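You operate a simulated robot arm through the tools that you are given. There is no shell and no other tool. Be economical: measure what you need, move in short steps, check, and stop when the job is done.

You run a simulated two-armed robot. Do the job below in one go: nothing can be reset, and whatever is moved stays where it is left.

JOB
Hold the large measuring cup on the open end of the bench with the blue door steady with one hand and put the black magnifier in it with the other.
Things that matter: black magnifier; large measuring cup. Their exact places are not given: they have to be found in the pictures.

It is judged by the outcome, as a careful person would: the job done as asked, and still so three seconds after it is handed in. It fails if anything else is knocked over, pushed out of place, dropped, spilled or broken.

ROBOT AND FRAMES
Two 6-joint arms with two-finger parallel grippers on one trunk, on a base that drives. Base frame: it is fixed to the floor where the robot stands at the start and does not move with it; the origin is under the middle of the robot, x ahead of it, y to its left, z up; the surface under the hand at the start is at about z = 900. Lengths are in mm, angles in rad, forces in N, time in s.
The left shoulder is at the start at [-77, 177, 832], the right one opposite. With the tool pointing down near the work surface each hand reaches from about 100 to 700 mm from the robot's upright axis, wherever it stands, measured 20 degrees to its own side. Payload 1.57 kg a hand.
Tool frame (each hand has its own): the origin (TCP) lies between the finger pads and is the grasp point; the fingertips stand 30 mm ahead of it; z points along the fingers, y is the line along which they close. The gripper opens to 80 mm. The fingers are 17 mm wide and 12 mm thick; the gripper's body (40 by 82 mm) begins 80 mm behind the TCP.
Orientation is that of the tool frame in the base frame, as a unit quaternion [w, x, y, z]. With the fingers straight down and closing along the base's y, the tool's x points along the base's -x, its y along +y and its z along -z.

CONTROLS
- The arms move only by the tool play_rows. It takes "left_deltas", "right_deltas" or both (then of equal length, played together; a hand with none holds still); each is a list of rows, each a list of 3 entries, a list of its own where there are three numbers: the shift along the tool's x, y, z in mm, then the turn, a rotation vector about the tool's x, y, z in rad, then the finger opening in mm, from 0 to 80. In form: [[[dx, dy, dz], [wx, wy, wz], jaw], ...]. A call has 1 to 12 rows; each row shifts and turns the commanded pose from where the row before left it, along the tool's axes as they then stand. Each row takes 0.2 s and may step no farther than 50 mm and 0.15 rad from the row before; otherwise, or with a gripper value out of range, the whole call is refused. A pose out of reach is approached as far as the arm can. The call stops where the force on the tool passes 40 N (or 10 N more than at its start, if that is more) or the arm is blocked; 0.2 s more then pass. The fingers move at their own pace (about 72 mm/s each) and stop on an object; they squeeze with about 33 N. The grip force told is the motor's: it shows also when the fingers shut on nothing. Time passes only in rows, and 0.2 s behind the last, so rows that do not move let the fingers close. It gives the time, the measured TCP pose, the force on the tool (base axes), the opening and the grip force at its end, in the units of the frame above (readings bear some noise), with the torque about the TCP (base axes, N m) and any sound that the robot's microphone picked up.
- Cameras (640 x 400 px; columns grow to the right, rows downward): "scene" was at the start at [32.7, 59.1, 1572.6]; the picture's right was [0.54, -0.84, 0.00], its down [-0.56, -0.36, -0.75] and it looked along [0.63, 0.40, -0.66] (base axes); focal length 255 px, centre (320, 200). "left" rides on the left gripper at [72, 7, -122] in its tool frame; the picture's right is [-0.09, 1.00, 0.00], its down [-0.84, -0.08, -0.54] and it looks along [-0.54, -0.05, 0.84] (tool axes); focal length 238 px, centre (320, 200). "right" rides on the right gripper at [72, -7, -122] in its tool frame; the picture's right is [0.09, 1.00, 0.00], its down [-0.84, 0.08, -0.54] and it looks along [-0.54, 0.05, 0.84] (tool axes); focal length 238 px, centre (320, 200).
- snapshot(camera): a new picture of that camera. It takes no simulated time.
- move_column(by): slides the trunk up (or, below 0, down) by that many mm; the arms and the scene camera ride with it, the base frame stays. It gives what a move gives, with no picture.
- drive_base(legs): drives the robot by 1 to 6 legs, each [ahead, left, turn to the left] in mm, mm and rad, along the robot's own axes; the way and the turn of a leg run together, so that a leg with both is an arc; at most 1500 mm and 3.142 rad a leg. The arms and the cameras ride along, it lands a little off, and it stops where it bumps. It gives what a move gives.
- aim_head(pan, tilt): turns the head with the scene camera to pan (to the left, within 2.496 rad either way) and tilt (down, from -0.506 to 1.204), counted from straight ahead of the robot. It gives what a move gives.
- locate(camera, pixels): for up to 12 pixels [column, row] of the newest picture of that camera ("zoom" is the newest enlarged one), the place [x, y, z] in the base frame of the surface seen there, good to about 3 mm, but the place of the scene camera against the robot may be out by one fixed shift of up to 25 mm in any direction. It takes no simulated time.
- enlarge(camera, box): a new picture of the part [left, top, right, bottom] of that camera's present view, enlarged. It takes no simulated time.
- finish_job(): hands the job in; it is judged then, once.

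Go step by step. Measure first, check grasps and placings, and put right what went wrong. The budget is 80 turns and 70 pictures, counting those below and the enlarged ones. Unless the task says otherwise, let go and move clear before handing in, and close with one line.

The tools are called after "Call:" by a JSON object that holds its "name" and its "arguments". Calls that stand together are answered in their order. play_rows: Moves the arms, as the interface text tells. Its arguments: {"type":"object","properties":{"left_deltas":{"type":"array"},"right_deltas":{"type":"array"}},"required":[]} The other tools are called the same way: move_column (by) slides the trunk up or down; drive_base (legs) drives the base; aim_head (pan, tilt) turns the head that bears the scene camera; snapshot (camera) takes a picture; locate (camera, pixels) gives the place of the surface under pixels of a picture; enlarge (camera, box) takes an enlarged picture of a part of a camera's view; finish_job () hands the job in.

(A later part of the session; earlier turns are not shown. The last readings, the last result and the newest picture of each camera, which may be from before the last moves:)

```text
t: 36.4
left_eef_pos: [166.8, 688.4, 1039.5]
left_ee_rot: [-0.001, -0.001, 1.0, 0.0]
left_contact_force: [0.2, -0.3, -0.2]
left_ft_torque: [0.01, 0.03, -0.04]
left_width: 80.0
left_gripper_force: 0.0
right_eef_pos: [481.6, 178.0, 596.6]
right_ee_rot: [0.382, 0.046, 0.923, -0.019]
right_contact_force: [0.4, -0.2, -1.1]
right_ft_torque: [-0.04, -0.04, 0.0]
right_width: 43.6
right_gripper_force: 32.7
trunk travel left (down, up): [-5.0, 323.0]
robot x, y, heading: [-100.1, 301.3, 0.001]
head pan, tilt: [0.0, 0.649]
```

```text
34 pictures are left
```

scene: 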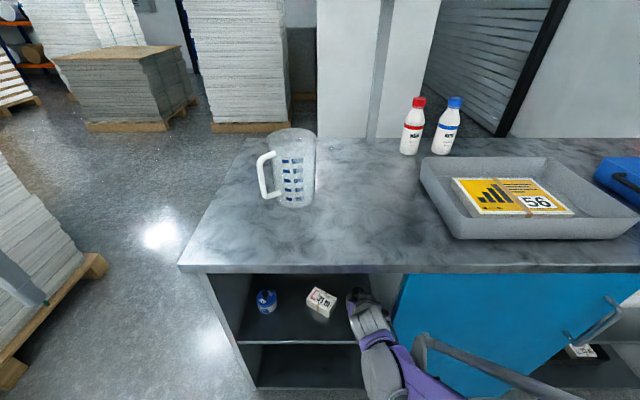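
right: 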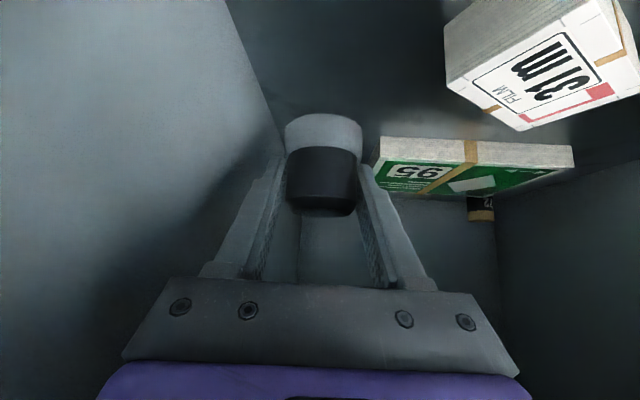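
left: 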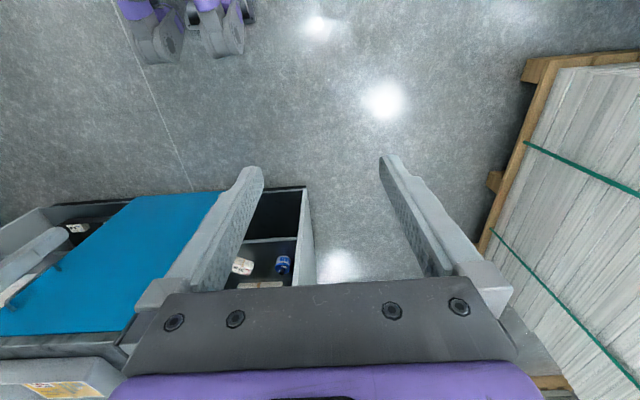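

The loupe is held and off the shelf. Backing straight out of the compartment, then driving back.

Call:
{"name": "play_rows", "arguments": {"right_deltas": [[[24.5, -3.5, -24.5], [0, 0, 0], 20], [[24.5, -3.5, -24.5], [0, 0, 0], 20], [[24.5, -3.5, -24.5], [0, 0, 0], 20], [[24.5, -3.5, -24.5], [0, 0, 0], 20], [[24.5, -3.5, -24.5], [0, 0, 0], 20], [[24.5, -3.5, -24.5], [0, 0, 0], 20], [[24.5, -3.5, -24.5], [0, 0, 0], 20]]}}

Call:
{"name": "drive_base", "arguments": {"legs": [[-300, 0, 0]]}}

Call:
{"name": "move_column", "arguments": {"by": 250}}

Call:
{"name": "snapshot", "arguments": {"camera": "scene"}}

Call:
{"name": "snapshot", "arguments": {"camera": "right"}}

```text
t: 38.0
left_eef_pos: [166.0, 689.4, 1040.0]
left_ee_rot: [-0.001, 0.001, 1.0, 0.0]
left_contact_force: [-0.3, 0.1, -0.5]
left_ft_torque: [-0.01, 0.0, 0.02]
left_width: 79.9
left_gripper_force: 0.1
right_eef_pos: [236.7, 174.5, 598.8]
right_ee_rot: [0.382, 0.046, 0.923, -0.018]
right_contact_force: [-0.7, 0.0, -0.9]
right_ft_torque: [-0.03, 0.01, 0.0]
right_width: 43.7
right_gripper_force: 33.0
trunk travel left (down, up): [-5.0, 323.0]
robot x, y, heading: [-99.3, 298.3, -0.0]
head pan, tilt: [0.0, 0.649]
```

```text
t: 40.1
left_eef_pos: [-130.3, 689.1, 1039.5]
left_ee_rot: [0.001, -0.002, 1.0, 0.0]
left_contact_force: [-0.1, -0.1, 0.5]
left_ft_torque: [-0.01, 0.04, 0.0]
left_width: 79.8
left_gripper_force: 0.0
right_eef_pos: [-57.9, 177.6, 598.6]
right_ee_rot: [0.383, 0.043, 0.923, -0.018]
right_contact_force: [0.5, -0.1, -1.1]
right_ft_torque: [0.01, 0.0, 0.01]
right_width: 43.3
right_gripper_force: 33.2
trunk travel left (down, up): [-5.0, 323.0]
robot x, y, heading: [-396.1, 298.6, 0.009]
head pan, tilt: [0.0, 0.649]
```

```text
t: 42.6
left_eef_pos: [-131.4, 689.9, 1288.5]
left_ee_rot: [0.0, -0.003, 1.0, 0.0]
left_contact_force: [-0.8, 0.2, 1.0]
left_ft_torque: [0.02, 0.01, 0.02]
left_width: 80.0
left_gripper_force: 0.1
right_eef_pos: [-57.7, 174.3, 848.1]
right_ee_rot: [0.381, 0.044, 0.923, -0.018]
right_contact_force: [0.3, 0.8, 1.0]
right_ft_torque: [-0.02, 0.0, 0.0]
right_width: 43.3
right_gripper_force: 32.9
trunk travel left (down, up): [-255.0, 73.0]
robot x, y, heading: [-398.9, 295.6, 0.006]
head pan, tilt: [0.0, 0.649]
```

```text
33 pictures are left
```

scene: 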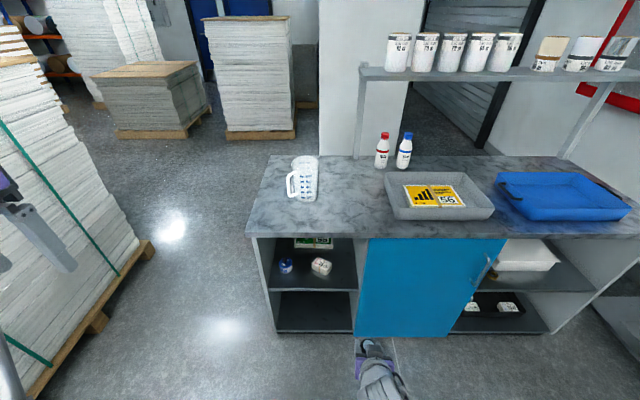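

```text
32 pictures are left
```

right: 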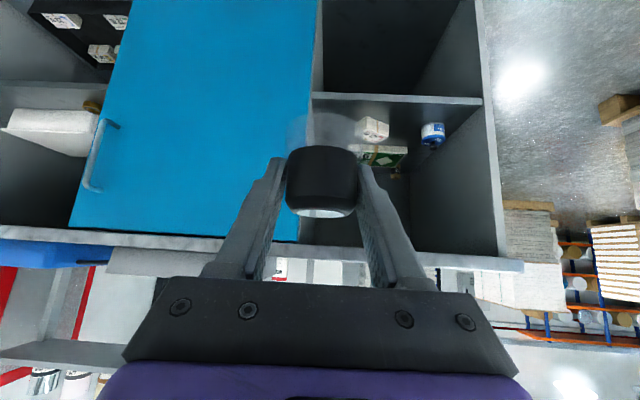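

Loupe still firmly held. Raise the right hand well above bench height and bring it back to pointing down; zoom on the cup.

Call:
{"name": "enlarge", "arguments": {"camera": "scene", "box": [262, 140, 342, 215]}}

Call:
{"name": "locate", "arguments": {"camera": "zoom", "pixels": [[320, 20], [280, 90], [400, 90], [320, 85], [320, 380], [215, 180]]}}

Call:
{"name": "play_rows", "arguments": {"right_deltas": [[[-32, 0, -32], [0, 0, 0], 20], [[-32, 0, -32], [0, 0, 0], 20], [[-32, 0, -32], [0, 0, 0], 20], [[-32, 0, -32], [0, 0, 0], 20], [[-32, 0, -32], [0, 0, 0], 20], [[-32, 0, -32], [0, 0, 0], 20], [[-32, 0, -32], [0, 0, 0], 20], [[-32, 0, -32], [0, 0, 0], 20], [[-32, 0, -32], [0, 0, 0], 20], [[0, 0, 0], [0, 0.131, 0], 20], [[0, 0, 0], [0, 0.131, 0], 20], [[0, 0, 0], [0, 0.131, 0], 20]]}}

Call:
{"name": "play_rows", "arguments": {"right_deltas": [[[0, 0, 0], [0, 0.131, 0], 20], [[0, 0, 0], [0, 0.131, 0], 20], [[0, 0, 0], [0, 0.13, 0], 20], [[0, 0, 0], [0, 0, -0.1], 20]]}}

Call:
{"name": "snapshot", "arguments": {"camera": "right"}}

```text
5.33 times, centred on (302, 178) of scene
```

zoom: 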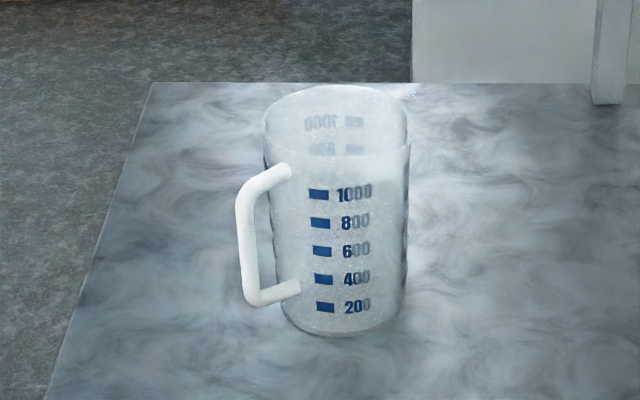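

```text
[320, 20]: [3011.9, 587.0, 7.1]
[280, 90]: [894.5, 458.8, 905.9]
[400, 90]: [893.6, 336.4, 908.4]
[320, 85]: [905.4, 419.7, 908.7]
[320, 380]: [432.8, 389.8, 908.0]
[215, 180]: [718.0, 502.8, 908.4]
```

```text
t: 45.2
left_eef_pos: [-130.5, 687.8, 1288.5]
left_ee_rot: [0.0, -0.003, 1.0, 0.001]
left_contact_force: [-1.0, 0.3, -1.5]
left_ft_torque: [-0.02, 0.0, -0.01]
left_width: 80.0
left_gripper_force: 0.0
right_eef_pos: [-56.7, 174.5, 1254.8]
right_ee_rot: [0.193, 0.046, 0.98, -0.009]
right_contact_force: [0.6, -0.6, -0.7]
right_ft_torque: [-0.03, 0.02, -0.03]
right_width: 43.1
right_gripper_force: 33.2
trunk travel left (down, up): [-255.0, 73.0]
robot x, y, heading: [-397.9, 301.2, 0.006]
head pan, tilt: [0.0, 0.649]
```

```text
t: 46.2
left_eef_pos: [-132.5, 689.1, 1289.7]
left_ee_rot: [-0.001, -0.002, 1.0, 0.0]
left_contact_force: [-0.3, -0.1, 0.6]
left_ft_torque: [-0.01, -0.03, -0.02]
left_width: 80.1
left_gripper_force: 0.1
right_eef_pos: [-59.2, 175.1, 1255.7]
right_ee_rot: [0.0, -0.001, 1.0, 0.0]
right_contact_force: [-0.1, -1.2, -1.6]
right_ft_torque: [-0.01, -0.02, -0.03]
right_width: 43.2
right_gripper_force: 32.7
trunk travel left (down, up): [-255.0, 73.0]
robot x, y, heading: [-392.4, 302.4, 0.008]
head pan, tilt: [0.0, 0.649]
```

```text
30 pictures are left
```

right: 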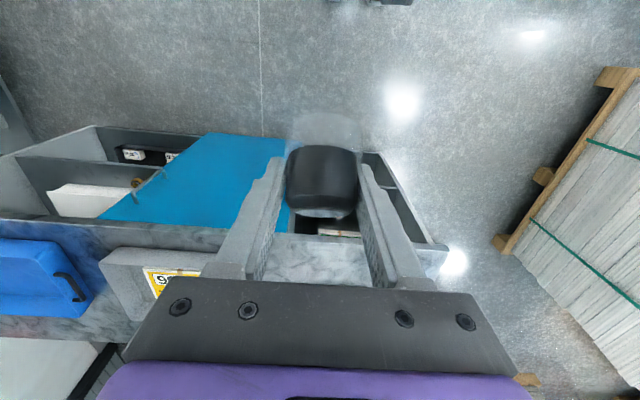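

The cup (about 108 mm rim, centre ≈(532,358)) has its handle bar toward robot-left near (455,426). I'll drive ahead 370 mm, then measure the cup with the left hand camera.

Call:
{"name": "drive_base", "arguments": {"legs": [[370, 0, -0.006]]}}

Call:
{"name": "play_rows", "arguments": {"left_deltas": [[[0, -45, 0], [0, 0, 0.144], 60], [[0, -45, 0], [0, 0, 0.144], 60], [[0, -45, 0], [0, 0, 0.144], 60], [[0, -45, 0], [0, 0, 0.144], 60], [[0, 0, 0], [0, 0, 0.144], 60]]}}

Call:
{"name": "snapshot", "arguments": {"camera": "left"}}

Call:
{"name": "aim_head", "arguments": {"pan": 0.1, "tilt": 0.8}}

Call:
{"name": "snapshot", "arguments": {"camera": "scene"}}

```text
t: 48.6
left_eef_pos: [241.5, 687.2, 1289.6]
left_ee_rot: [0.0, 0.003, 1.0, 0.0]
left_contact_force: [0.3, 1.0, 0.6]
left_ft_torque: [0.0, 0.02, 0.02]
left_width: 80.1
left_gripper_force: 0.1
right_eef_pos: [309.1, 171.4, 1256.0]
right_ee_rot: [-0.001, 0.003, 1.0, 0.001]
right_contact_force: [0.7, -0.1, -0.2]
right_ft_torque: [0.01, 0.02, 0.0]
right_width: 40.3
right_gripper_force: 33.5
trunk travel left (down, up): [-255.0, 73.0]
robot x, y, heading: [-30.7, 302.6, -0.0]
head pan, tilt: [0.0, 0.649]
```

```text
t: 49.8
left_eef_pos: [203.7, 515.0, 1290.8]
left_ee_rot: [0.0, 0.355, 0.935, 0.0]
left_contact_force: [-0.2, 0.8, -1.4]
left_ft_torque: [-0.02, -0.01, 0.01]
left_width: 59.9
left_gripper_force: 0.1
right_eef_pos: [310.6, 173.3, 1256.0]
right_ee_rot: [0.0, 0.003, 1.0, -0.001]
right_contact_force: [0.3, 0.2, -0.5]
right_ft_torque: [-0.01, -0.02, -0.02]
right_width: 40.4
right_gripper_force: 33.1
trunk travel left (down, up): [-255.0, 73.0]
robot x, y, heading: [-27.5, 295.6, -0.002]
head pan, tilt: [0.0, 0.649]
```

```text
29 pictures are left
```

left: 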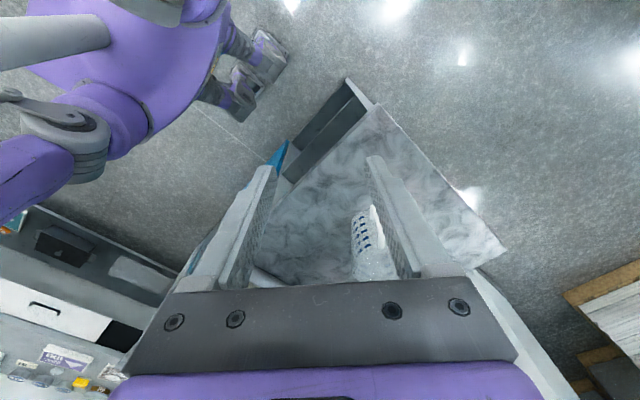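

```text
t: 50.5
left_eef_pos: [203.3, 515.4, 1290.0]
left_ee_rot: [0.001, 0.355, 0.935, -0.001]
left_contact_force: [-0.8, -0.1, 0.8]
left_ft_torque: [-0.01, 0.03, 0.0]
left_width: 60.0
left_gripper_force: 0.1
right_eef_pos: [308.9, 171.7, 1256.6]
right_ee_rot: [-0.001, 0.003, 1.0, 0.0]
right_contact_force: [-0.4, -0.4, -1.4]
right_ft_torque: [-0.03, -0.03, 0.0]
right_width: 40.6
right_gripper_force: 33.2
trunk travel left (down, up): [-255.0, 73.0]
robot x, y, heading: [-28.3, 298.5, -0.001]
head pan, tilt: [0.099, 0.799]
```

```text
28 pictures are left
```

scene: 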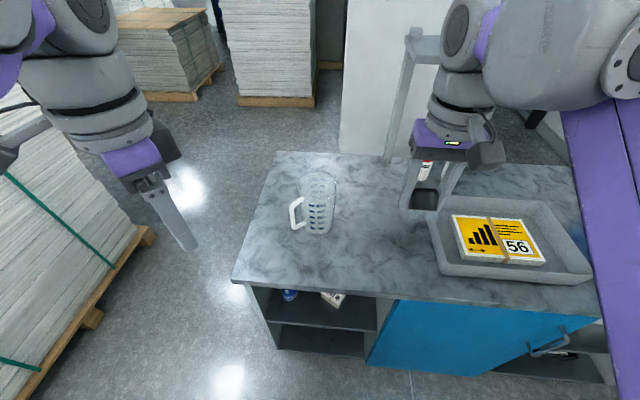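

The right opening fell from 43 to 40.4, so the loupe may be shifting in the grip; checking it at once, and zooming on the cup.

Call:
{"name": "snapshot", "arguments": {"camera": "right"}}

Call:
{"name": "enlarge", "arguments": {"camera": "scene", "box": [270, 160, 366, 240]}}

Call:
{"name": "locate", "arguments": {"camera": "zoom", "pixels": [[190, 265], [175, 310], [180, 250], [340, 110], [340, 200], [340, 330], [250, 200], [410, 200]]}}

```text
27 pictures are left
```

right: 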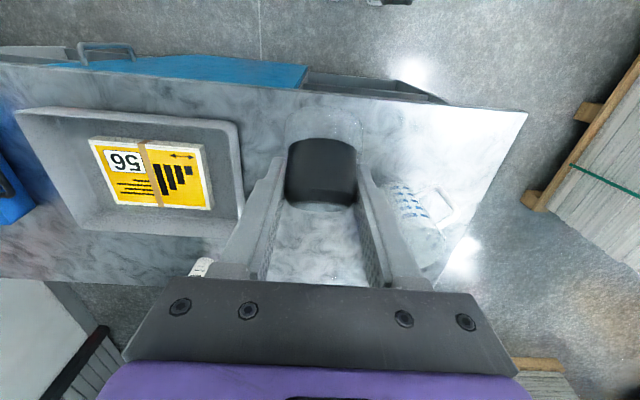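

```text
5.00 times, centred on (318, 200) of scene
```

zoom: 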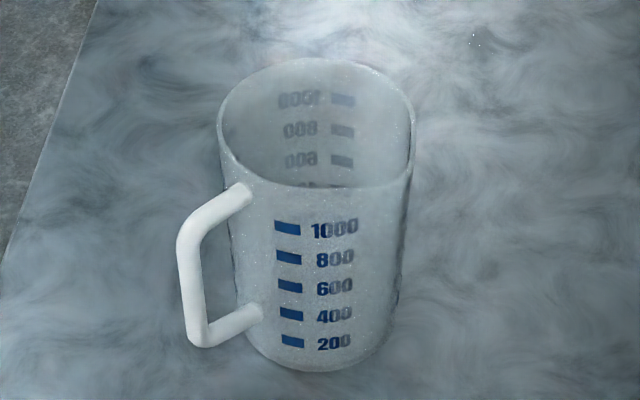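

```text
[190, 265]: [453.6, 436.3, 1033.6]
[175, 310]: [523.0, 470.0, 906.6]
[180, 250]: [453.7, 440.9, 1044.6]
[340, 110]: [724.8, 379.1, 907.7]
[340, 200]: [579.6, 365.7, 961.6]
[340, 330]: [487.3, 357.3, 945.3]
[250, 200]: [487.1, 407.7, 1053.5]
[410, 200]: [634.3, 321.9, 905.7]
```

The loupe has settled with the pads on its black body (opening steady at 40.5) and is still held. Now bring the left hand, pitched, to a point short of the handle bar (≈(455,425)).

Call:
{"name": "play_rows", "arguments": {"left_deltas": [[[0, 0, 0], [0, -0.15, 0], 60], [[0, 0, 0], [0, -0.15, 0], 60], [[0, 0, 0], [0, -0.15, 0], 60], [[0, 0, 0], [0, -0.15, 0], 60], [[-5.9, 14.3, 40], [0, 0, 0], 60], [[-5.9, 14.3, 40], [0, 0, 0], 60], [[-5.9, 14.3, 40], [0, 0, 0], 60], [[-5.9, 14.3, 40], [0, 0, 0], 60], [[-5.9, 14.3, 40], [0, 0, 0], 60], [[-5.9, 14.3, 40], [0, 0, 0], 60]]}}

Call:
{"name": "snapshot", "arguments": {"camera": "left"}}

```text
t: 52.7
left_eef_pos: [385.0, 467.5, 1109.0]
left_ee_rot: [0.276, 0.339, 0.893, -0.105]
left_contact_force: [0.9, 0.3, 0.2]
left_ft_torque: [0.0, -0.01, -0.03]
left_width: 60.1
left_gripper_force: 0.0
right_eef_pos: [310.0, 172.1, 1255.3]
right_ee_rot: [0.0, 0.002, 1.0, -0.001]
right_contact_force: [0.4, 0.7, 0.0]
right_ft_torque: [0.01, 0.02, 0.01]
right_width: 40.1
right_gripper_force: 32.9
trunk travel left (down, up): [-255.0, 73.0]
robot x, y, heading: [-28.1, 298.4, 0.001]
head pan, tilt: [0.099, 0.799]
```

```text
25 pictures are left
```

left: 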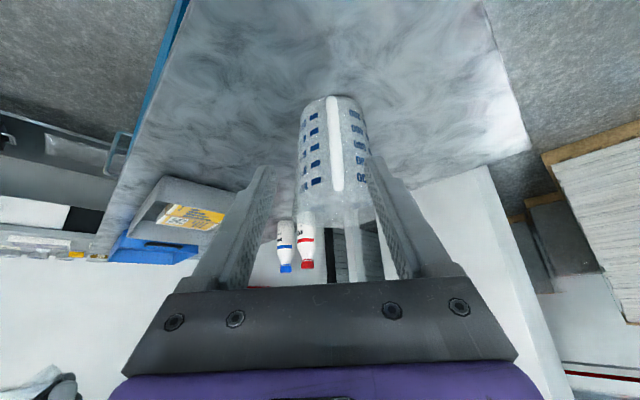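

The handle bar is seen edge-on at (335,145), lined up with the jaw plane. Locating it and the rim.

Call:
{"name": "enlarge", "arguments": {"camera": "left", "box": [270, 80, 398, 240]}}

Call:
{"name": "locate", "arguments": {"camera": "left", "pixels": [[332, 110], [335, 145], [337, 180], [328, 145], [342, 145], [312, 150], [362, 145], [325, 208], [303, 200], [371, 190], [328, 97]]}}

```text
2.50 times, centred on (334, 160) of left
```

zoom: 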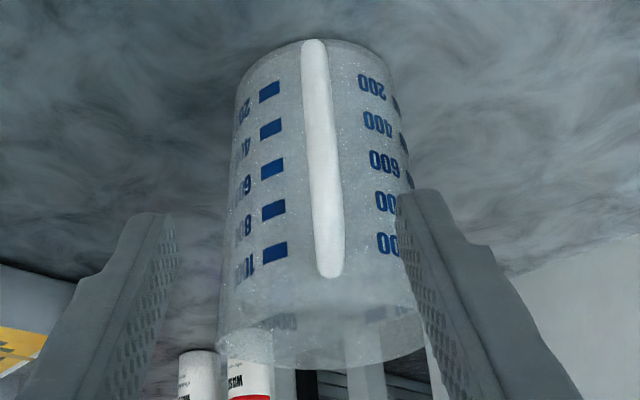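

```text
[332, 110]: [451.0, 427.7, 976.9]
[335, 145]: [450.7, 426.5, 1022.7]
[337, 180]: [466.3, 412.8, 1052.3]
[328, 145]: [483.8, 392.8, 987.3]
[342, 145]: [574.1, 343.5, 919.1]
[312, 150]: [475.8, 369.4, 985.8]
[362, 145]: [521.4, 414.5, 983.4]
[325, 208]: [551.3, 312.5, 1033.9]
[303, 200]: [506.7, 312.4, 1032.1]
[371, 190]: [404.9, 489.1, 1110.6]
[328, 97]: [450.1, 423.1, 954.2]
```

Bar centre ≈(456,422), z 954–1045. Advance along the fingers to straddle the bar at z≈1000.

Call:
{"name": "play_rows", "arguments": {"left_deltas": [[[-1.4, 2.6, 27.4], [0, 0, 0], 56], [[-1.4, 2.6, 27.4], [0, 0, 0], 56], [[-1.4, 2.6, 27.4], [0, 0, 0], 56], [[-1.4, 2.6, 27.4], [0, 0, 0], 56], [[-1.4, 2.6, 27.4], [0, 0, 0], 50]]}}

Call:
{"name": "snapshot", "arguments": {"camera": "left"}}

```text
t: 53.9
left_eef_pos: [456.8, 420.8, 1000.6]
left_ee_rot: [0.276, 0.338, 0.894, -0.104]
left_contact_force: [0.3, 0.3, -0.6]
left_ft_torque: [0.0, 0.01, 0.02]
left_width: 49.8
left_gripper_force: 0.0
right_eef_pos: [310.1, 172.6, 1255.1]
right_ee_rot: [0.0, 0.003, 1.0, 0.0]
right_contact_force: [0.2, -0.3, -0.7]
right_ft_torque: [0.0, 0.04, -0.02]
right_width: 40.2
right_gripper_force: 33.1
trunk travel left (down, up): [-255.0, 73.0]
robot x, y, heading: [-27.9, 298.2, -0.007]
head pan, tilt: [0.099, 0.799]
```

```text
23 pictures are left
```

left: 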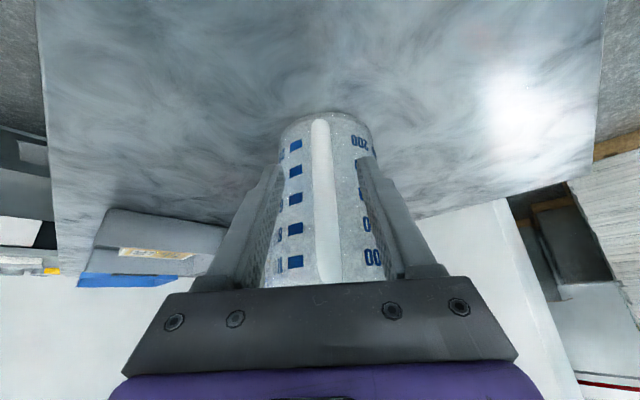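

The bar is centred between the fingers (col 325, fingers ~280/360). Closing gradually.

Call:
{"name": "play_rows", "arguments": {"left_deltas": [[[0, 1, 0], [0, 0, 0], 40], [[0, 0, 0], [0, 0, 0], 30], [[0, 0, 0], [0, 0, 0], 22], [[0, 0, 0], [0, 0, 0], 16], [[0, 0, 0], [0, 0, 0], 10], [[0, 0, 0], [0, 0, 0], 6], [[0, 0, 0], [0, 0, 0], 6]]}}

Call:
{"name": "snapshot", "arguments": {"camera": "left"}}

Call:
{"name": "enlarge", "arguments": {"camera": "scene", "box": [240, 120, 400, 260]}}

```text
t: 55.5
left_eef_pos: [456.9, 421.8, 1003.6]
left_ee_rot: [0.276, 0.339, 0.893, -0.104]
left_contact_force: [1.3, -0.2, -0.4]
left_ft_torque: [0.01, -0.02, 0.05]
left_width: 12.1
left_gripper_force: 29.6
right_eef_pos: [308.5, 172.4, 1255.4]
right_ee_rot: [-0.001, 0.002, 1.0, 0.0]
right_contact_force: [0.7, -0.2, -0.6]
right_ft_torque: [0.01, 0.02, -0.02]
right_width: 40.1
right_gripper_force: 33.3
trunk travel left (down, up): [-255.0, 73.0]
robot x, y, heading: [-27.1, 295.8, -0.003]
head pan, tilt: [0.099, 0.799]
```

```text
22 pictures are left
```

left: 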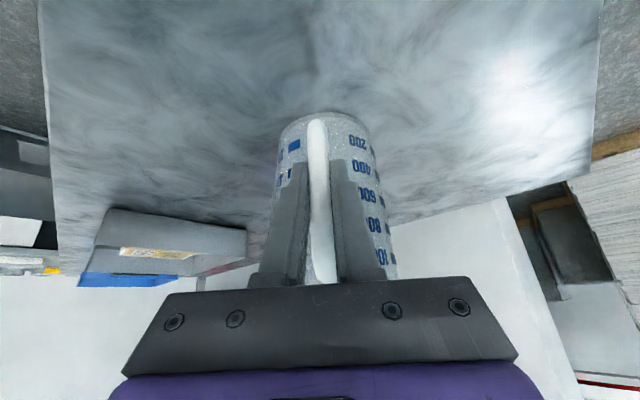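

```text
2.86 times, centred on (320, 190) of scene
```

zoom: 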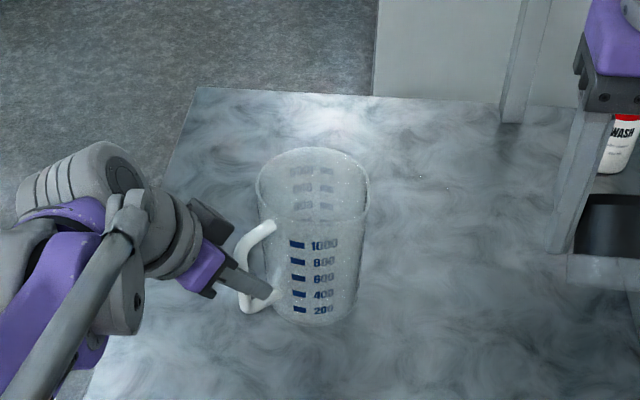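

The handle is held (12 mm, 30 N). Locating rim points to fix the cup's centre.

Call:
{"name": "locate", "arguments": {"camera": "zoom", "pixels": [[259, 190], [262, 200], [280, 216], [300, 222], [312, 223], [330, 222], [350, 214], [366, 196], [312, 150], [340, 155], [285, 155]]}}

Call:
{"name": "snapshot", "arguments": {"camera": "right"}}

Call:
{"name": "locate", "arguments": {"camera": "right", "pixels": [[405, 200], [425, 230], [445, 235], [415, 250], [400, 190]]}}

```text
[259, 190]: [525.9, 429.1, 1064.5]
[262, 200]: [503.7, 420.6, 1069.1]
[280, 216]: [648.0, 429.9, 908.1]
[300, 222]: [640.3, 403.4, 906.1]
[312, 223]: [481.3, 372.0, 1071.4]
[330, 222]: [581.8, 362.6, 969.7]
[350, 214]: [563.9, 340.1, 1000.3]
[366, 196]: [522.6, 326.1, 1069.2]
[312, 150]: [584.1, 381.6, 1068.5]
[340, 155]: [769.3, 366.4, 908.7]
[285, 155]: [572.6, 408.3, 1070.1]
```

```text
20 pictures are left
```

right: 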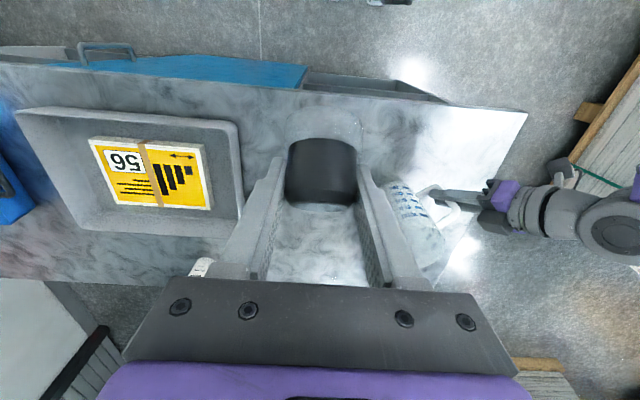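

```text
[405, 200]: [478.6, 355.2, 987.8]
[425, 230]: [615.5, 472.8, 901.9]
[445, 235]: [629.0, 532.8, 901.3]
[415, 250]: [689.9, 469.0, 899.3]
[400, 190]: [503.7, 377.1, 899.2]
```

Rim centre ≈(530,365) at z≈1062 (corrected), inner width ≈95. Move the right hand above it at the present height.

Call:
{"name": "play_rows", "arguments": {"right_deltas": [[[-27.6, 24, 0], [0, 0, 0], 20], [[-27.6, 24, 0], [0, 0, 0], 20], [[-27.6, 24, 0], [0, 0, 0], 20], [[-27.6, 24, 0], [0, 0, 0], 20], [[-27.6, 24, 0], [0, 0, 0], 20], [[-27.6, 24, 0], [0, 0, 0], 20], [[-27.6, 24, 0], [0, 0, 0], 20], [[-27.6, 24, 0], [0, 0, 0], 20]]}}

Call:
{"name": "snapshot", "arguments": {"camera": "right"}}

Call:
{"name": "snapshot", "arguments": {"camera": "scene"}}

```text
t: 57.3
left_eef_pos: [455.8, 422.6, 1001.8]
left_ee_rot: [0.276, 0.339, 0.893, -0.105]
left_contact_force: [1.5, 1.7, -0.2]
left_ft_torque: [-0.09, -0.07, 0.08]
left_width: 12.3
left_gripper_force: 29.6
right_eef_pos: [443.6, 318.7, 1197.2]
right_ee_rot: [0.0, 0.003, 1.0, 0.001]
right_contact_force: [-0.5, 0.2, -1.1]
right_ft_torque: [0.0, -0.01, -0.03]
right_width: 40.6
right_gripper_force: 32.7
right hand out of reach, approached as far as the arm can: row 4, 5, 6, 7, 8
trunk travel left (down, up): [-255.0, 73.0]
robot x, y, heading: [-26.5, 298.8, -0.007]
head pan, tilt: [0.099, 0.799]
```

```text
19 pictures are left
```

right: 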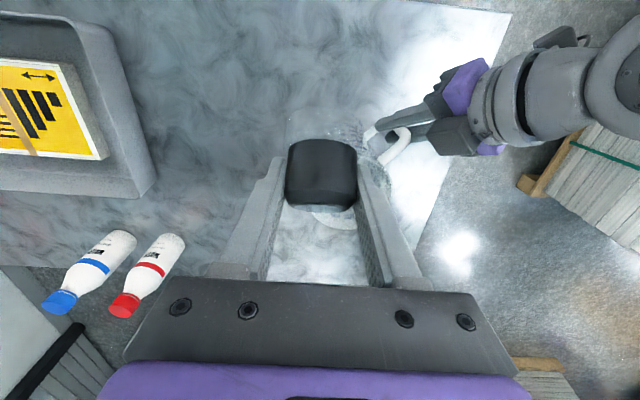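

```text
18 pictures are left
```

scene: 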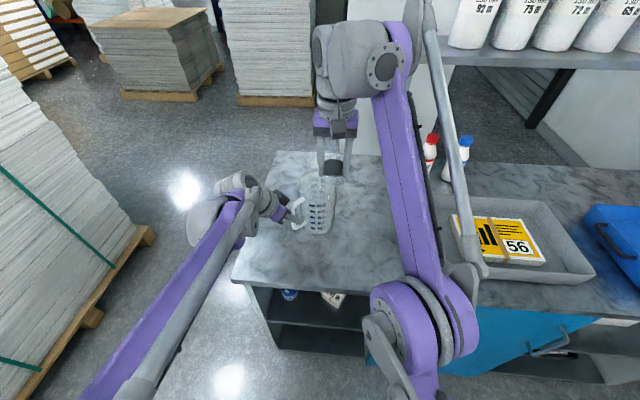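

The right hand cannot reach the cup at that height from here. I'll release the handle, back both hands off, then reposition the base left/forward and raise the trunk so both hands reach.

Call:
{"name": "play_rows", "arguments": {"left_deltas": [[[0, 0, 0], [0, 0, 0], 30], [[0, 0, 0], [0, 0, 0], 50], [[0, 0, 0], [0, 0, 0], 50], [[1.4, -2.6, -27.4], [0, 0, 0], 54], [[1.4, -2.6, -27.4], [0, 0, 0], 54], [[1.4, -2.6, -27.4], [0, 0, 0], 54], [[1.4, -2.6, -27.4], [0, 0, 0], 54], [[1.4, -2.6, -27.4], [0, 0, 0], 54], [[0, 0, -30], [0, 0, 0], 54]], "right_deltas": [[[27.6, -24, 0], [0, 0, 0], 20], [[27.6, -24, 0], [0, 0, 0], 20], [[27.6, -24, 0], [0, 0, 0], 20], [[27.6, -24, 0], [0, 0, 0], 20], [[27.6, -24, 0], [0, 0, 0], 20], [[27.6, -24, 0], [0, 0, 0], 20], [[27.6, -24, 0], [0, 0, 0], 20], [[27.6, -24, 0], [0, 0, 0], 20], [[0, 0, 0], [0, 0, 0], 20]]}}

Call:
{"name": "snapshot", "arguments": {"camera": "scene"}}

```text
t: 59.3
left_eef_pos: [371.1, 478.6, 1137.2]
left_ee_rot: [0.276, 0.339, 0.893, -0.105]
left_contact_force: [-0.5, -0.6, -0.3]
left_ft_torque: [0.01, -0.02, -0.01]
left_width: 54.1
left_gripper_force: 0.1
right_eef_pos: [224.3, 125.9, 1198.7]
right_ee_rot: [0.0, 0.002, 1.0, 0.0]
right_contact_force: [0.8, 0.4, -0.6]
right_ft_torque: [0.0, 0.02, 0.0]
right_width: 40.4
right_gripper_force: 33.5
trunk travel left (down, up): [-255.0, 73.0]
robot x, y, heading: [-31.1, 299.1, -0.005]
head pan, tilt: [0.099, 0.799]
```

```text
17 pictures are left
```

scene: 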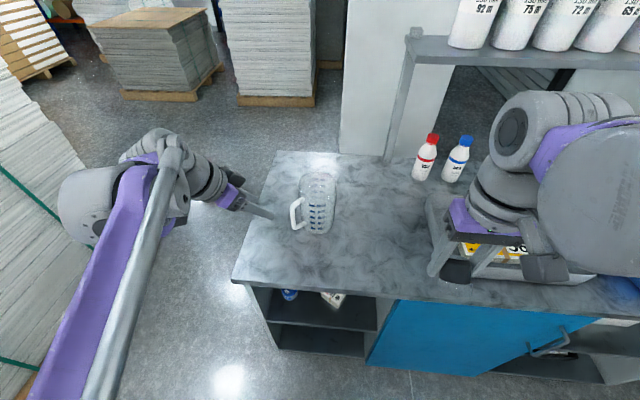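

Cup undisturbed, both hands clear. Raise trunk 65 and drive 150 left, 30 ahead.

Call:
{"name": "move_column", "arguments": {"by": 65}}

Call:
{"name": "drive_base", "arguments": {"legs": [[0, 150, 0.004], [28, 0, 0]]}}

Call:
{"name": "snapshot", "arguments": {"camera": "left"}}

Call:
{"name": "locate", "arguments": {"camera": "left", "pixels": [[320, 100]]}}

```text
t: 60.3
left_eef_pos: [370.3, 480.5, 1201.2]
left_ee_rot: [0.276, 0.339, 0.893, -0.105]
left_contact_force: [-0.1, 0.1, 0.7]
left_ft_torque: [-0.02, -0.02, 0.01]
left_width: 54.1
left_gripper_force: 0.0
right_eef_pos: [222.7, 126.4, 1261.6]
right_ee_rot: [-0.001, 0.002, 1.0, -0.001]
right_contact_force: [0.2, -0.5, -0.6]
right_ft_torque: [0.01, 0.01, 0.03]
right_width: 40.3
right_gripper_force: 33.0
trunk travel left (down, up): [-320.0, 8.0]
robot x, y, heading: [-25.0, 296.2, -0.007]
head pan, tilt: [0.099, 0.799]
```

```text
t: 62.7
left_eef_pos: [394.4, 624.5, 1201.7]
left_ee_rot: [0.277, 0.338, 0.894, -0.104]
left_contact_force: [0.4, 0.2, -0.8]
left_ft_torque: [0.01, -0.03, 0.03]
left_width: 53.7
left_gripper_force: 0.2
right_eef_pos: [247.8, 270.0, 1261.8]
right_ee_rot: [0.002, 0.001, 1.0, 0.0]
right_contact_force: [-0.3, 0.5, -0.7]
right_ft_torque: [0.04, -0.04, -0.01]
right_width: 40.1
right_gripper_force: 33.2
trunk travel left (down, up): [-320.0, 8.0]
robot x, y, heading: [-0.0, 445.2, 0.001]
head pan, tilt: [0.099, 0.799]
```

```text
16 pictures are left
```

left: 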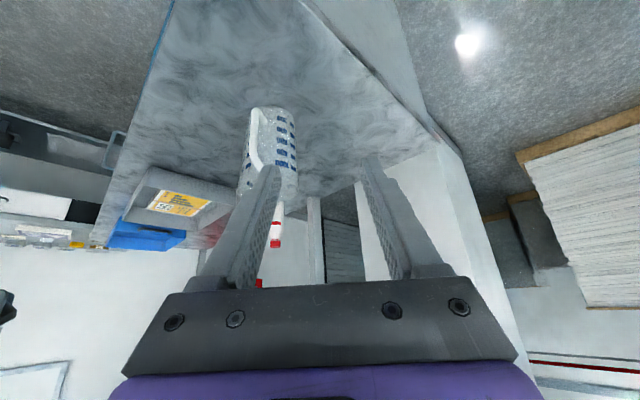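

```text
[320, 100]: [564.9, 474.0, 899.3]
```

Robot now at (0,445). Bring the left hand back to its pre-grasp point (385,467,1109).

Call:
{"name": "play_rows", "arguments": {"left_deltas": [[[-5.7, -24.7, 26.2], [0, 0, 0], 56], [[-5.7, -24.7, 26.2], [0, 0, 0], 56], [[-5.7, -24.7, 26.2], [0, 0, 0], 56], [[-5.7, -24.7, 26.2], [0, 0, 0], 56], [[-5.7, -24.7, 26.2], [0, 0, 0], 56]]}}

Call:
{"name": "snapshot", "arguments": {"camera": "left"}}

Call:
{"name": "locate", "arguments": {"camera": "left", "pixels": [[332, 110], [332, 145], [335, 145], [336, 170]]}}

```text
t: 63.9
left_eef_pos: [387.5, 468.7, 1109.1]
left_ee_rot: [0.277, 0.336, 0.894, -0.105]
left_contact_force: [0.6, 0.3, 0.3]
left_ft_torque: [-0.03, 0.02, 0.0]
left_width: 56.0
left_gripper_force: 0.0
right_eef_pos: [251.7, 270.8, 1261.7]
right_ee_rot: [0.002, 0.001, 1.0, 0.0]
right_contact_force: [-0.2, -0.3, -0.6]
right_ft_torque: [0.02, -0.01, -0.03]
right_width: 40.3
right_gripper_force: 33.2
trunk travel left (down, up): [-320.0, 8.0]
robot x, y, heading: [1.3, 442.6, -0.001]
head pan, tilt: [0.099, 0.799]
```

```text
15 pictures are left
```

left: 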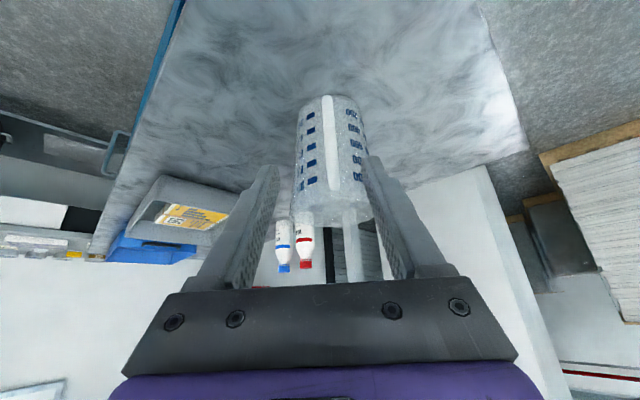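

```text
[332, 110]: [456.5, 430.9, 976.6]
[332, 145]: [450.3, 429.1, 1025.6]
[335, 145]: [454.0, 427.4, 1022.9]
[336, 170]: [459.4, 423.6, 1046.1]
```

The handle is where it was, (456,424). Advance and close on it.

Call:
{"name": "play_rows", "arguments": {"left_deltas": [[[-1.1, 2.3, 27.2], [0, 0, 0], 56], [[-1.1, 2.3, 27.2], [0, 0, 0], 56], [[-1.1, 2.3, 27.2], [0, 0, 0], 56], [[-1.1, 2.3, 27.2], [0, 0, 0], 56], [[-1.1, 2.3, 27.2], [0, 0, 0], 50]]}}

Call:
{"name": "snapshot", "arguments": {"camera": "left"}}

```text
t: 65.1
left_eef_pos: [456.5, 423.2, 1000.8]
left_ee_rot: [0.276, 0.337, 0.894, -0.104]
left_contact_force: [0.5, -0.1, -0.3]
left_ft_torque: [0.01, -0.01, 0.01]
left_width: 50.3
left_gripper_force: 0.1
right_eef_pos: [253.2, 269.5, 1262.3]
right_ee_rot: [0.001, 0.001, 1.0, 0.0]
right_contact_force: [-0.1, 0.1, -0.6]
right_ft_torque: [0.0, -0.04, 0.01]
right_width: 40.5
right_gripper_force: 32.7
trunk travel left (down, up): [-320.0, 8.0]
robot x, y, heading: [-2.3, 442.6, 0.001]
head pan, tilt: [0.099, 0.799]
```

```text
14 pictures are left
```

left: 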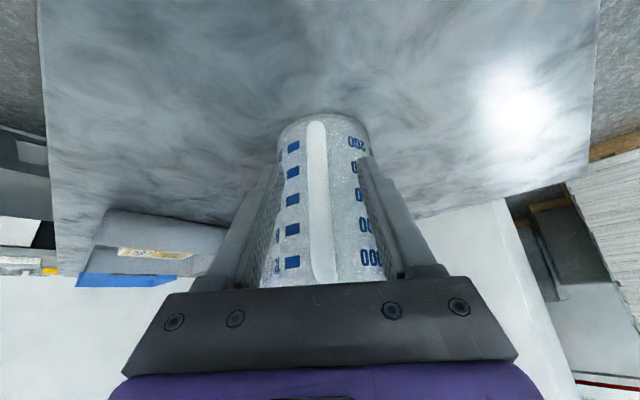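

Centred. Closing the left hand on the handle.

Call:
{"name": "play_rows", "arguments": {"left_deltas": [[[0, 0, 0], [0, 0, 0], 40], [[0, 0, 0], [0, 0, 0], 30], [[0, 0, 0], [0, 0, 0], 22], [[0, 0, 0], [0, 0, 0], 16], [[0, 0, 0], [0, 0, 0], 10], [[0, 0, 0], [0, 0, 0], 6], [[0, 0, 0], [0, 0, 0], 6]]}}

Call:
{"name": "play_rows", "arguments": {"right_deltas": [[[-34.7, 11.9, 10], [0, 0, 0], 20], [[-34.7, 11.9, 10], [0, 0, 0], 20], [[-34.7, 11.9, 10], [0, 0, 0], 20], [[-34.7, 11.9, 10], [0, 0, 0], 20], [[-34.7, 11.9, 10], [0, 0, 0], 20], [[-34.7, 11.9, 15], [0, 0, 0], 20], [[-34.7, 11.9, 15], [0, 0, 0], 20], [[-34.7, 11.9, 15], [0, 0, 0], 20]]}}

Call:
{"name": "snapshot", "arguments": {"camera": "right"}}

Call:
{"name": "snapshot", "arguments": {"camera": "scene"}}

```text
t: 66.7
left_eef_pos: [455.7, 424.6, 1003.1]
left_ee_rot: [0.277, 0.336, 0.894, -0.104]
left_contact_force: [-0.9, 0.2, 0.1]
left_ft_torque: [0.02, 0.04, -0.01]
left_width: 12.3
left_gripper_force: 29.6
right_eef_pos: [251.4, 271.0, 1261.9]
right_ee_rot: [0.0, 0.001, 1.0, 0.0]
right_contact_force: [0.1, -0.2, -1.6]
right_ft_torque: [0.0, -0.03, 0.01]
right_width: 40.1
right_gripper_force: 33.3
trunk travel left (down, up): [-320.0, 8.0]
robot x, y, heading: [-3.4, 445.3, 0.0]
head pan, tilt: [0.099, 0.799]
```

```text
t: 68.5
left_eef_pos: [456.8, 424.9, 1001.0]
left_ee_rot: [0.277, 0.337, 0.894, -0.104]
left_contact_force: [0.6, 0.3, 0.9]
left_ft_torque: [-0.05, -0.03, 0.06]
left_width: 12.2
left_gripper_force: 29.3
right_eef_pos: [529.9, 367.4, 1166.9]
right_ee_rot: [0.001, 0.001, 1.0, 0.001]
right_contact_force: [-0.1, 0.1, -1.1]
right_ft_torque: [0.03, 0.01, -0.02]
right_width: 40.3
right_gripper_force: 33.5
trunk travel left (down, up): [-320.0, 8.0]
robot x, y, heading: [-4.3, 446.6, -0.003]
head pan, tilt: [0.099, 0.799]
```

```text
13 pictures are left
```

right: 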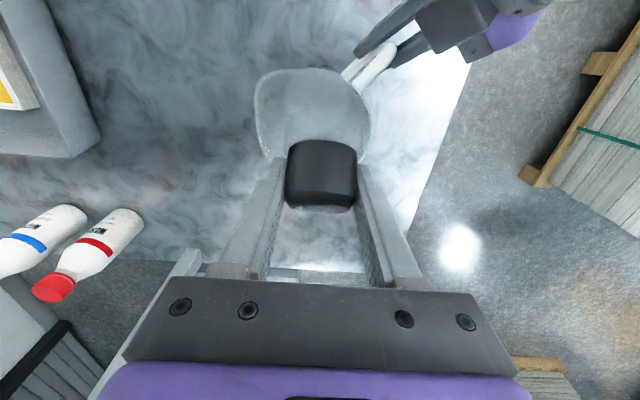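

```text
12 pictures are left
```

scene: 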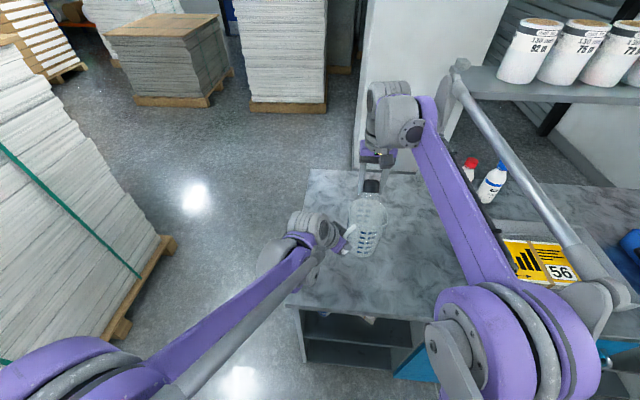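

Right hand reached (530,367,1167) above the cup. Checking rim points in the right view to centre.

Call:
{"name": "locate", "arguments": {"camera": "right", "pixels": [[256, 100], [258, 105], [370, 115], [312, 70], [290, 72], [340, 75], [262, 145], [265, 85]]}}

Call:
{"name": "enlarge", "arguments": {"camera": "scene", "box": [320, 130, 420, 270]}}

```text
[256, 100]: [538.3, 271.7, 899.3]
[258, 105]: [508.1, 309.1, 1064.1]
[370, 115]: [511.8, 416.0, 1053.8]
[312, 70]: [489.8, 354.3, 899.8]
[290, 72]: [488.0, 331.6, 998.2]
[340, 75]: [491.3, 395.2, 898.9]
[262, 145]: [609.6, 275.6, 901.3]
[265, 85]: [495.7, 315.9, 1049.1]
```

```text
2.86 times, centred on (370, 200) of scene
```

zoom: 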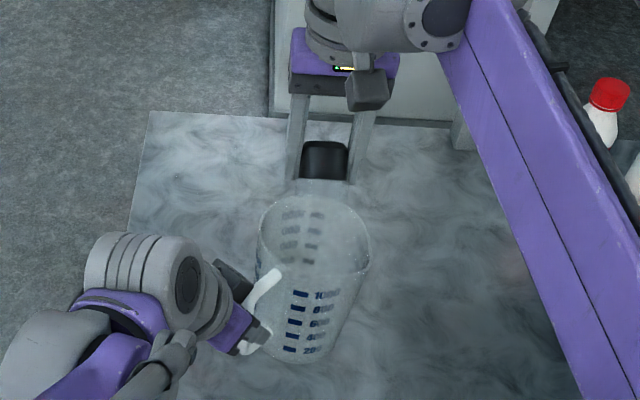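

Rim centre about (526,363). Shift 4 mm and lower to TCP z≈1085, checking forces.

Call:
{"name": "play_rows", "arguments": {"right_deltas": [[[2, -4, 20], [0, 0, 0], 20], [[0, 0, 20], [0, 0, 0], 20], [[0, 0, 20], [0, 0, 0], 20], [[0, 0, 20], [0, 0, 0], 20]]}}

Call:
{"name": "snapshot", "arguments": {"camera": "right"}}

```text
t: 69.5
left_eef_pos: [455.1, 424.4, 1002.0]
left_ee_rot: [0.277, 0.336, 0.894, -0.104]
left_contact_force: [0.3, 0.0, 1.0]
left_ft_torque: [0.01, 0.05, 0.01]
left_width: 12.5
left_gripper_force: 29.1
right_eef_pos: [526.3, 362.3, 1089.5]
right_ee_rot: [0.0, 0.001, 1.0, -0.001]
right_contact_force: [0.3, 0.3, -0.3]
right_ft_torque: [-0.01, 0.0, -0.04]
right_width: 40.1
right_gripper_force: 33.1
trunk travel left (down, up): [-320.0, 8.0]
robot x, y, heading: [-3.0, 447.2, 0.001]
head pan, tilt: [0.099, 0.799]
```

```text
10 pictures are left
```

right: 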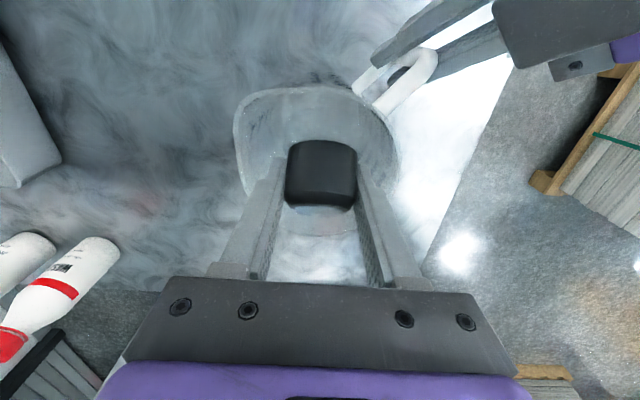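

The loupe is inside the mouth, centred (rim 235–397, loupe 321). Lowering toward z≈992.

Call:
{"name": "play_rows", "arguments": {"right_deltas": [[[0, 0, 16], [0, 0, 0], 20], [[0, 0, 16], [0, 0, 0], 20], [[0, 0, 16], [0, 0, 0], 20], [[0, 0, 16], [0, 0, 0], 20], [[0, 0, 16], [0, 0, 0], 20], [[0, 0, 16], [0, 0, 0], 20]]}}

Call:
{"name": "snapshot", "arguments": {"camera": "right"}}

Call:
{"name": "enlarge", "arguments": {"camera": "scene", "box": [320, 130, 420, 270]}}

```text
t: 70.9
left_eef_pos: [455.1, 424.0, 1001.6]
left_ee_rot: [0.277, 0.337, 0.894, -0.105]
left_contact_force: [-0.2, 0.5, -0.2]
left_ft_torque: [0.0, -0.01, -0.02]
left_width: 12.1
left_gripper_force: 29.2
right_eef_pos: [526.3, 360.7, 992.8]
right_ee_rot: [-0.001, 0.001, 1.0, 0.0]
right_contact_force: [0.1, 0.6, -0.7]
right_ft_torque: [-0.01, -0.03, 0.03]
right_width: 40.6
right_gripper_force: 33.3
trunk travel left (down, up): [-320.0, 8.0]
robot x, y, heading: [1.1, 448.3, -0.003]
head pan, tilt: [0.099, 0.799]
```

```text
9 pictures are left
```

right: 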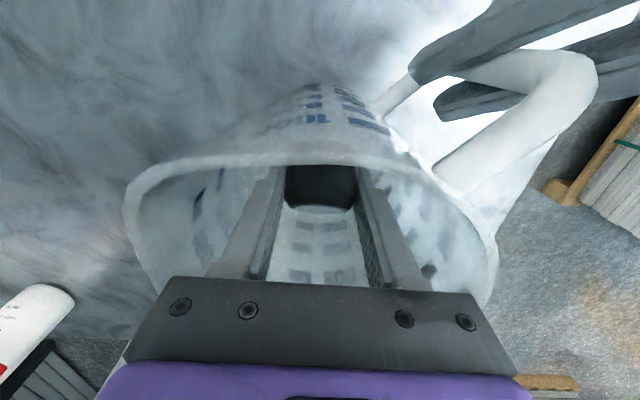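

```text
2.86 times, centred on (370, 200) of scene
```

zoom: 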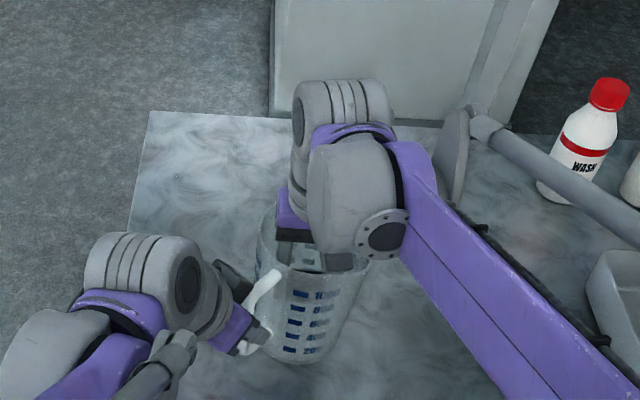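

No contact forces, the loupe deep in the cup. Lower 6 mm more and release with a limited opening.

Call:
{"name": "play_rows", "arguments": {"right_deltas": [[[0, 0, 6], [0, 0, 0], 20], [[0, 0, 0], [0, 0, 0], 46], [[0, 0, 0], [0, 0, 0], 54], [[0, 0, 0], [0, 0, 0], 56], [[0, 0, 0], [0, 0, 0], 56]]}}

Call:
{"name": "snapshot", "arguments": {"camera": "right"}}

```text
t: 72.1
left_eef_pos: [455.8, 424.6, 1002.7]
left_ee_rot: [0.276, 0.338, 0.894, -0.105]
left_contact_force: [0.8, 0.5, 0.3]
left_ft_torque: [-0.02, 0.0, 0.0]
left_width: 12.2
left_gripper_force: 29.6
right_eef_pos: [527.3, 361.3, 985.9]
right_ee_rot: [0.001, 0.0, 1.0, 0.0]
right_contact_force: [-0.6, 0.4, 0.1]
right_ft_torque: [0.01, -0.01, -0.01]
right_width: 55.9
right_gripper_force: 0.0
trunk travel left (down, up): [-320.0, 8.0]
robot x, y, heading: [-1.3, 439.3, 0.001]
head pan, tilt: [0.099, 0.799]
```

```text
7 pictures are left
```

right: 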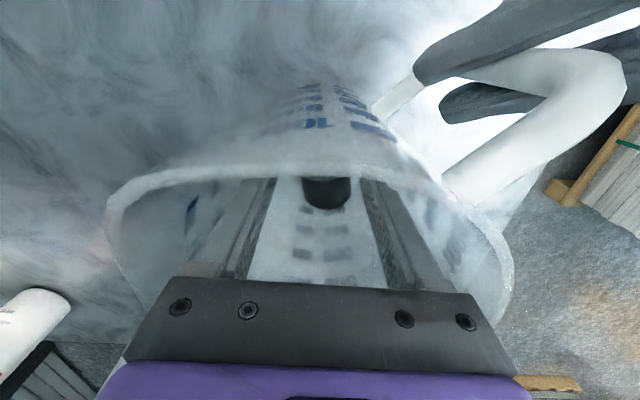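

The loupe has fallen free into the cup (smaller at (327,190)). Raising the right hand straight out.

Call:
{"name": "play_rows", "arguments": {"right_deltas": [[[0, 0, -20], [0, 0, 0], 56], [[0, 0, -25], [0, 0, 0], 56], [[0, 0, -25], [0, 0, 0], 56], [[0, 0, -25], [0, 0, 0], 56], [[0, 0, -25], [0, 0, 0], 56], [[0, 0, -25], [0, 0, 0], 56], [[0, 0, -30], [0, 0, 0], 56]]}}

Call:
{"name": "play_rows", "arguments": {"right_deltas": [[[35, -20, 0], [0, 0, 0], 56], [[35, -20, 0], [0, 0, 0], 56], [[35, -20, 0], [0, 0, 0], 56], [[35, -20, 0], [0, 0, 0], 56], [[35, -20, 0], [0, 0, 0], 56]]}}

Call:
{"name": "play_rows", "arguments": {"left_deltas": [[[0, 0, 0], [0, 0, 0], 20], [[0, 0, 0], [0, 0, 0], 35], [[0, 0, 0], [0, 0, 0], 50], [[0, 0, 0], [0, 0, 0], 50], [[1.1, -2.3, -27.2], [0, 0, 0], 54], [[1.1, -2.3, -27.2], [0, 0, 0], 54], [[1.1, -2.3, -27.2], [0, 0, 0], 54], [[1.1, -2.3, -27.2], [0, 0, 0], 54], [[1.1, -2.3, -27.2], [0, 0, 0], 54], [[0, 0, -30], [0, 0, 0], 54]]}}

Call:
{"name": "snapshot", "arguments": {"camera": "scene"}}

Call:
{"name": "enlarge", "arguments": {"camera": "scene", "box": [300, 150, 440, 280]}}

```text
t: 73.7
left_eef_pos: [455.9, 423.8, 1001.6]
left_ee_rot: [0.277, 0.337, 0.894, -0.104]
left_contact_force: [-0.7, -0.7, 0.6]
left_ft_torque: [-0.01, 0.01, -0.03]
left_width: 12.1
left_gripper_force: 29.3
right_eef_pos: [528.1, 361.1, 1160.2]
right_ee_rot: [0.0, 0.001, 1.0, -0.001]
right_contact_force: [-0.9, -0.1, -0.5]
right_ft_torque: [-0.02, 0.0, 0.04]
right_width: 55.8
right_gripper_force: 0.1
trunk travel left (down, up): [-320.0, 8.0]
robot x, y, heading: [-0.9, 442.0, 0.002]
head pan, tilt: [0.099, 0.799]
```

```text
t: 74.9
left_eef_pos: [453.6, 423.9, 1001.3]
left_ee_rot: [0.276, 0.336, 0.895, -0.103]
left_contact_force: [-1.3, 0.5, 1.4]
left_ft_torque: [-0.21, -0.02, -0.05]
left_width: 12.2
left_gripper_force: 29.2
right_eef_pos: [350.8, 265.0, 1159.7]
right_ee_rot: [0.0, 0.001, 1.0, 0.0]
right_contact_force: [0.1, 0.2, 0.0]
right_ft_torque: [0.03, 0.01, 0.04]
right_width: 56.1
right_gripper_force: 0.0
trunk travel left (down, up): [-320.0, 8.0]
robot x, y, heading: [-3.6, 442.4, -0.003]
head pan, tilt: [0.099, 0.799]
```

```text
t: 77.1
left_eef_pos: [375.0, 479.4, 1134.7]
left_ee_rot: [0.277, 0.337, 0.894, -0.104]
left_contact_force: [-1.0, 0.2, -0.3]
left_ft_torque: [0.01, 0.02, -0.01]
left_width: 53.7
left_gripper_force: 0.1
right_eef_pos: [350.3, 264.6, 1159.1]
right_ee_rot: [0.0, 0.0, 1.0, 0.0]
right_contact_force: [0.8, -0.6, -0.5]
right_ft_torque: [0.04, 0.0, 0.02]
right_width: 56.1
right_gripper_force: 0.1
trunk travel left (down, up): [-320.0, 8.0]
robot x, y, heading: [-0.1, 440.8, -0.006]
head pan, tilt: [0.099, 0.799]
```

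```text
6 pictures are left
```

scene: 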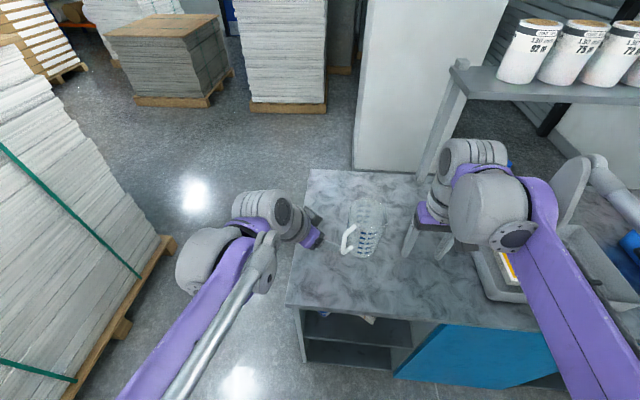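

```text
3.08 times, centred on (370, 215) of scene
```

zoom: 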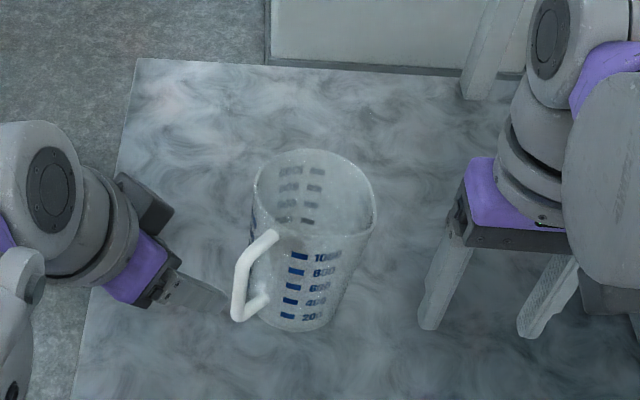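

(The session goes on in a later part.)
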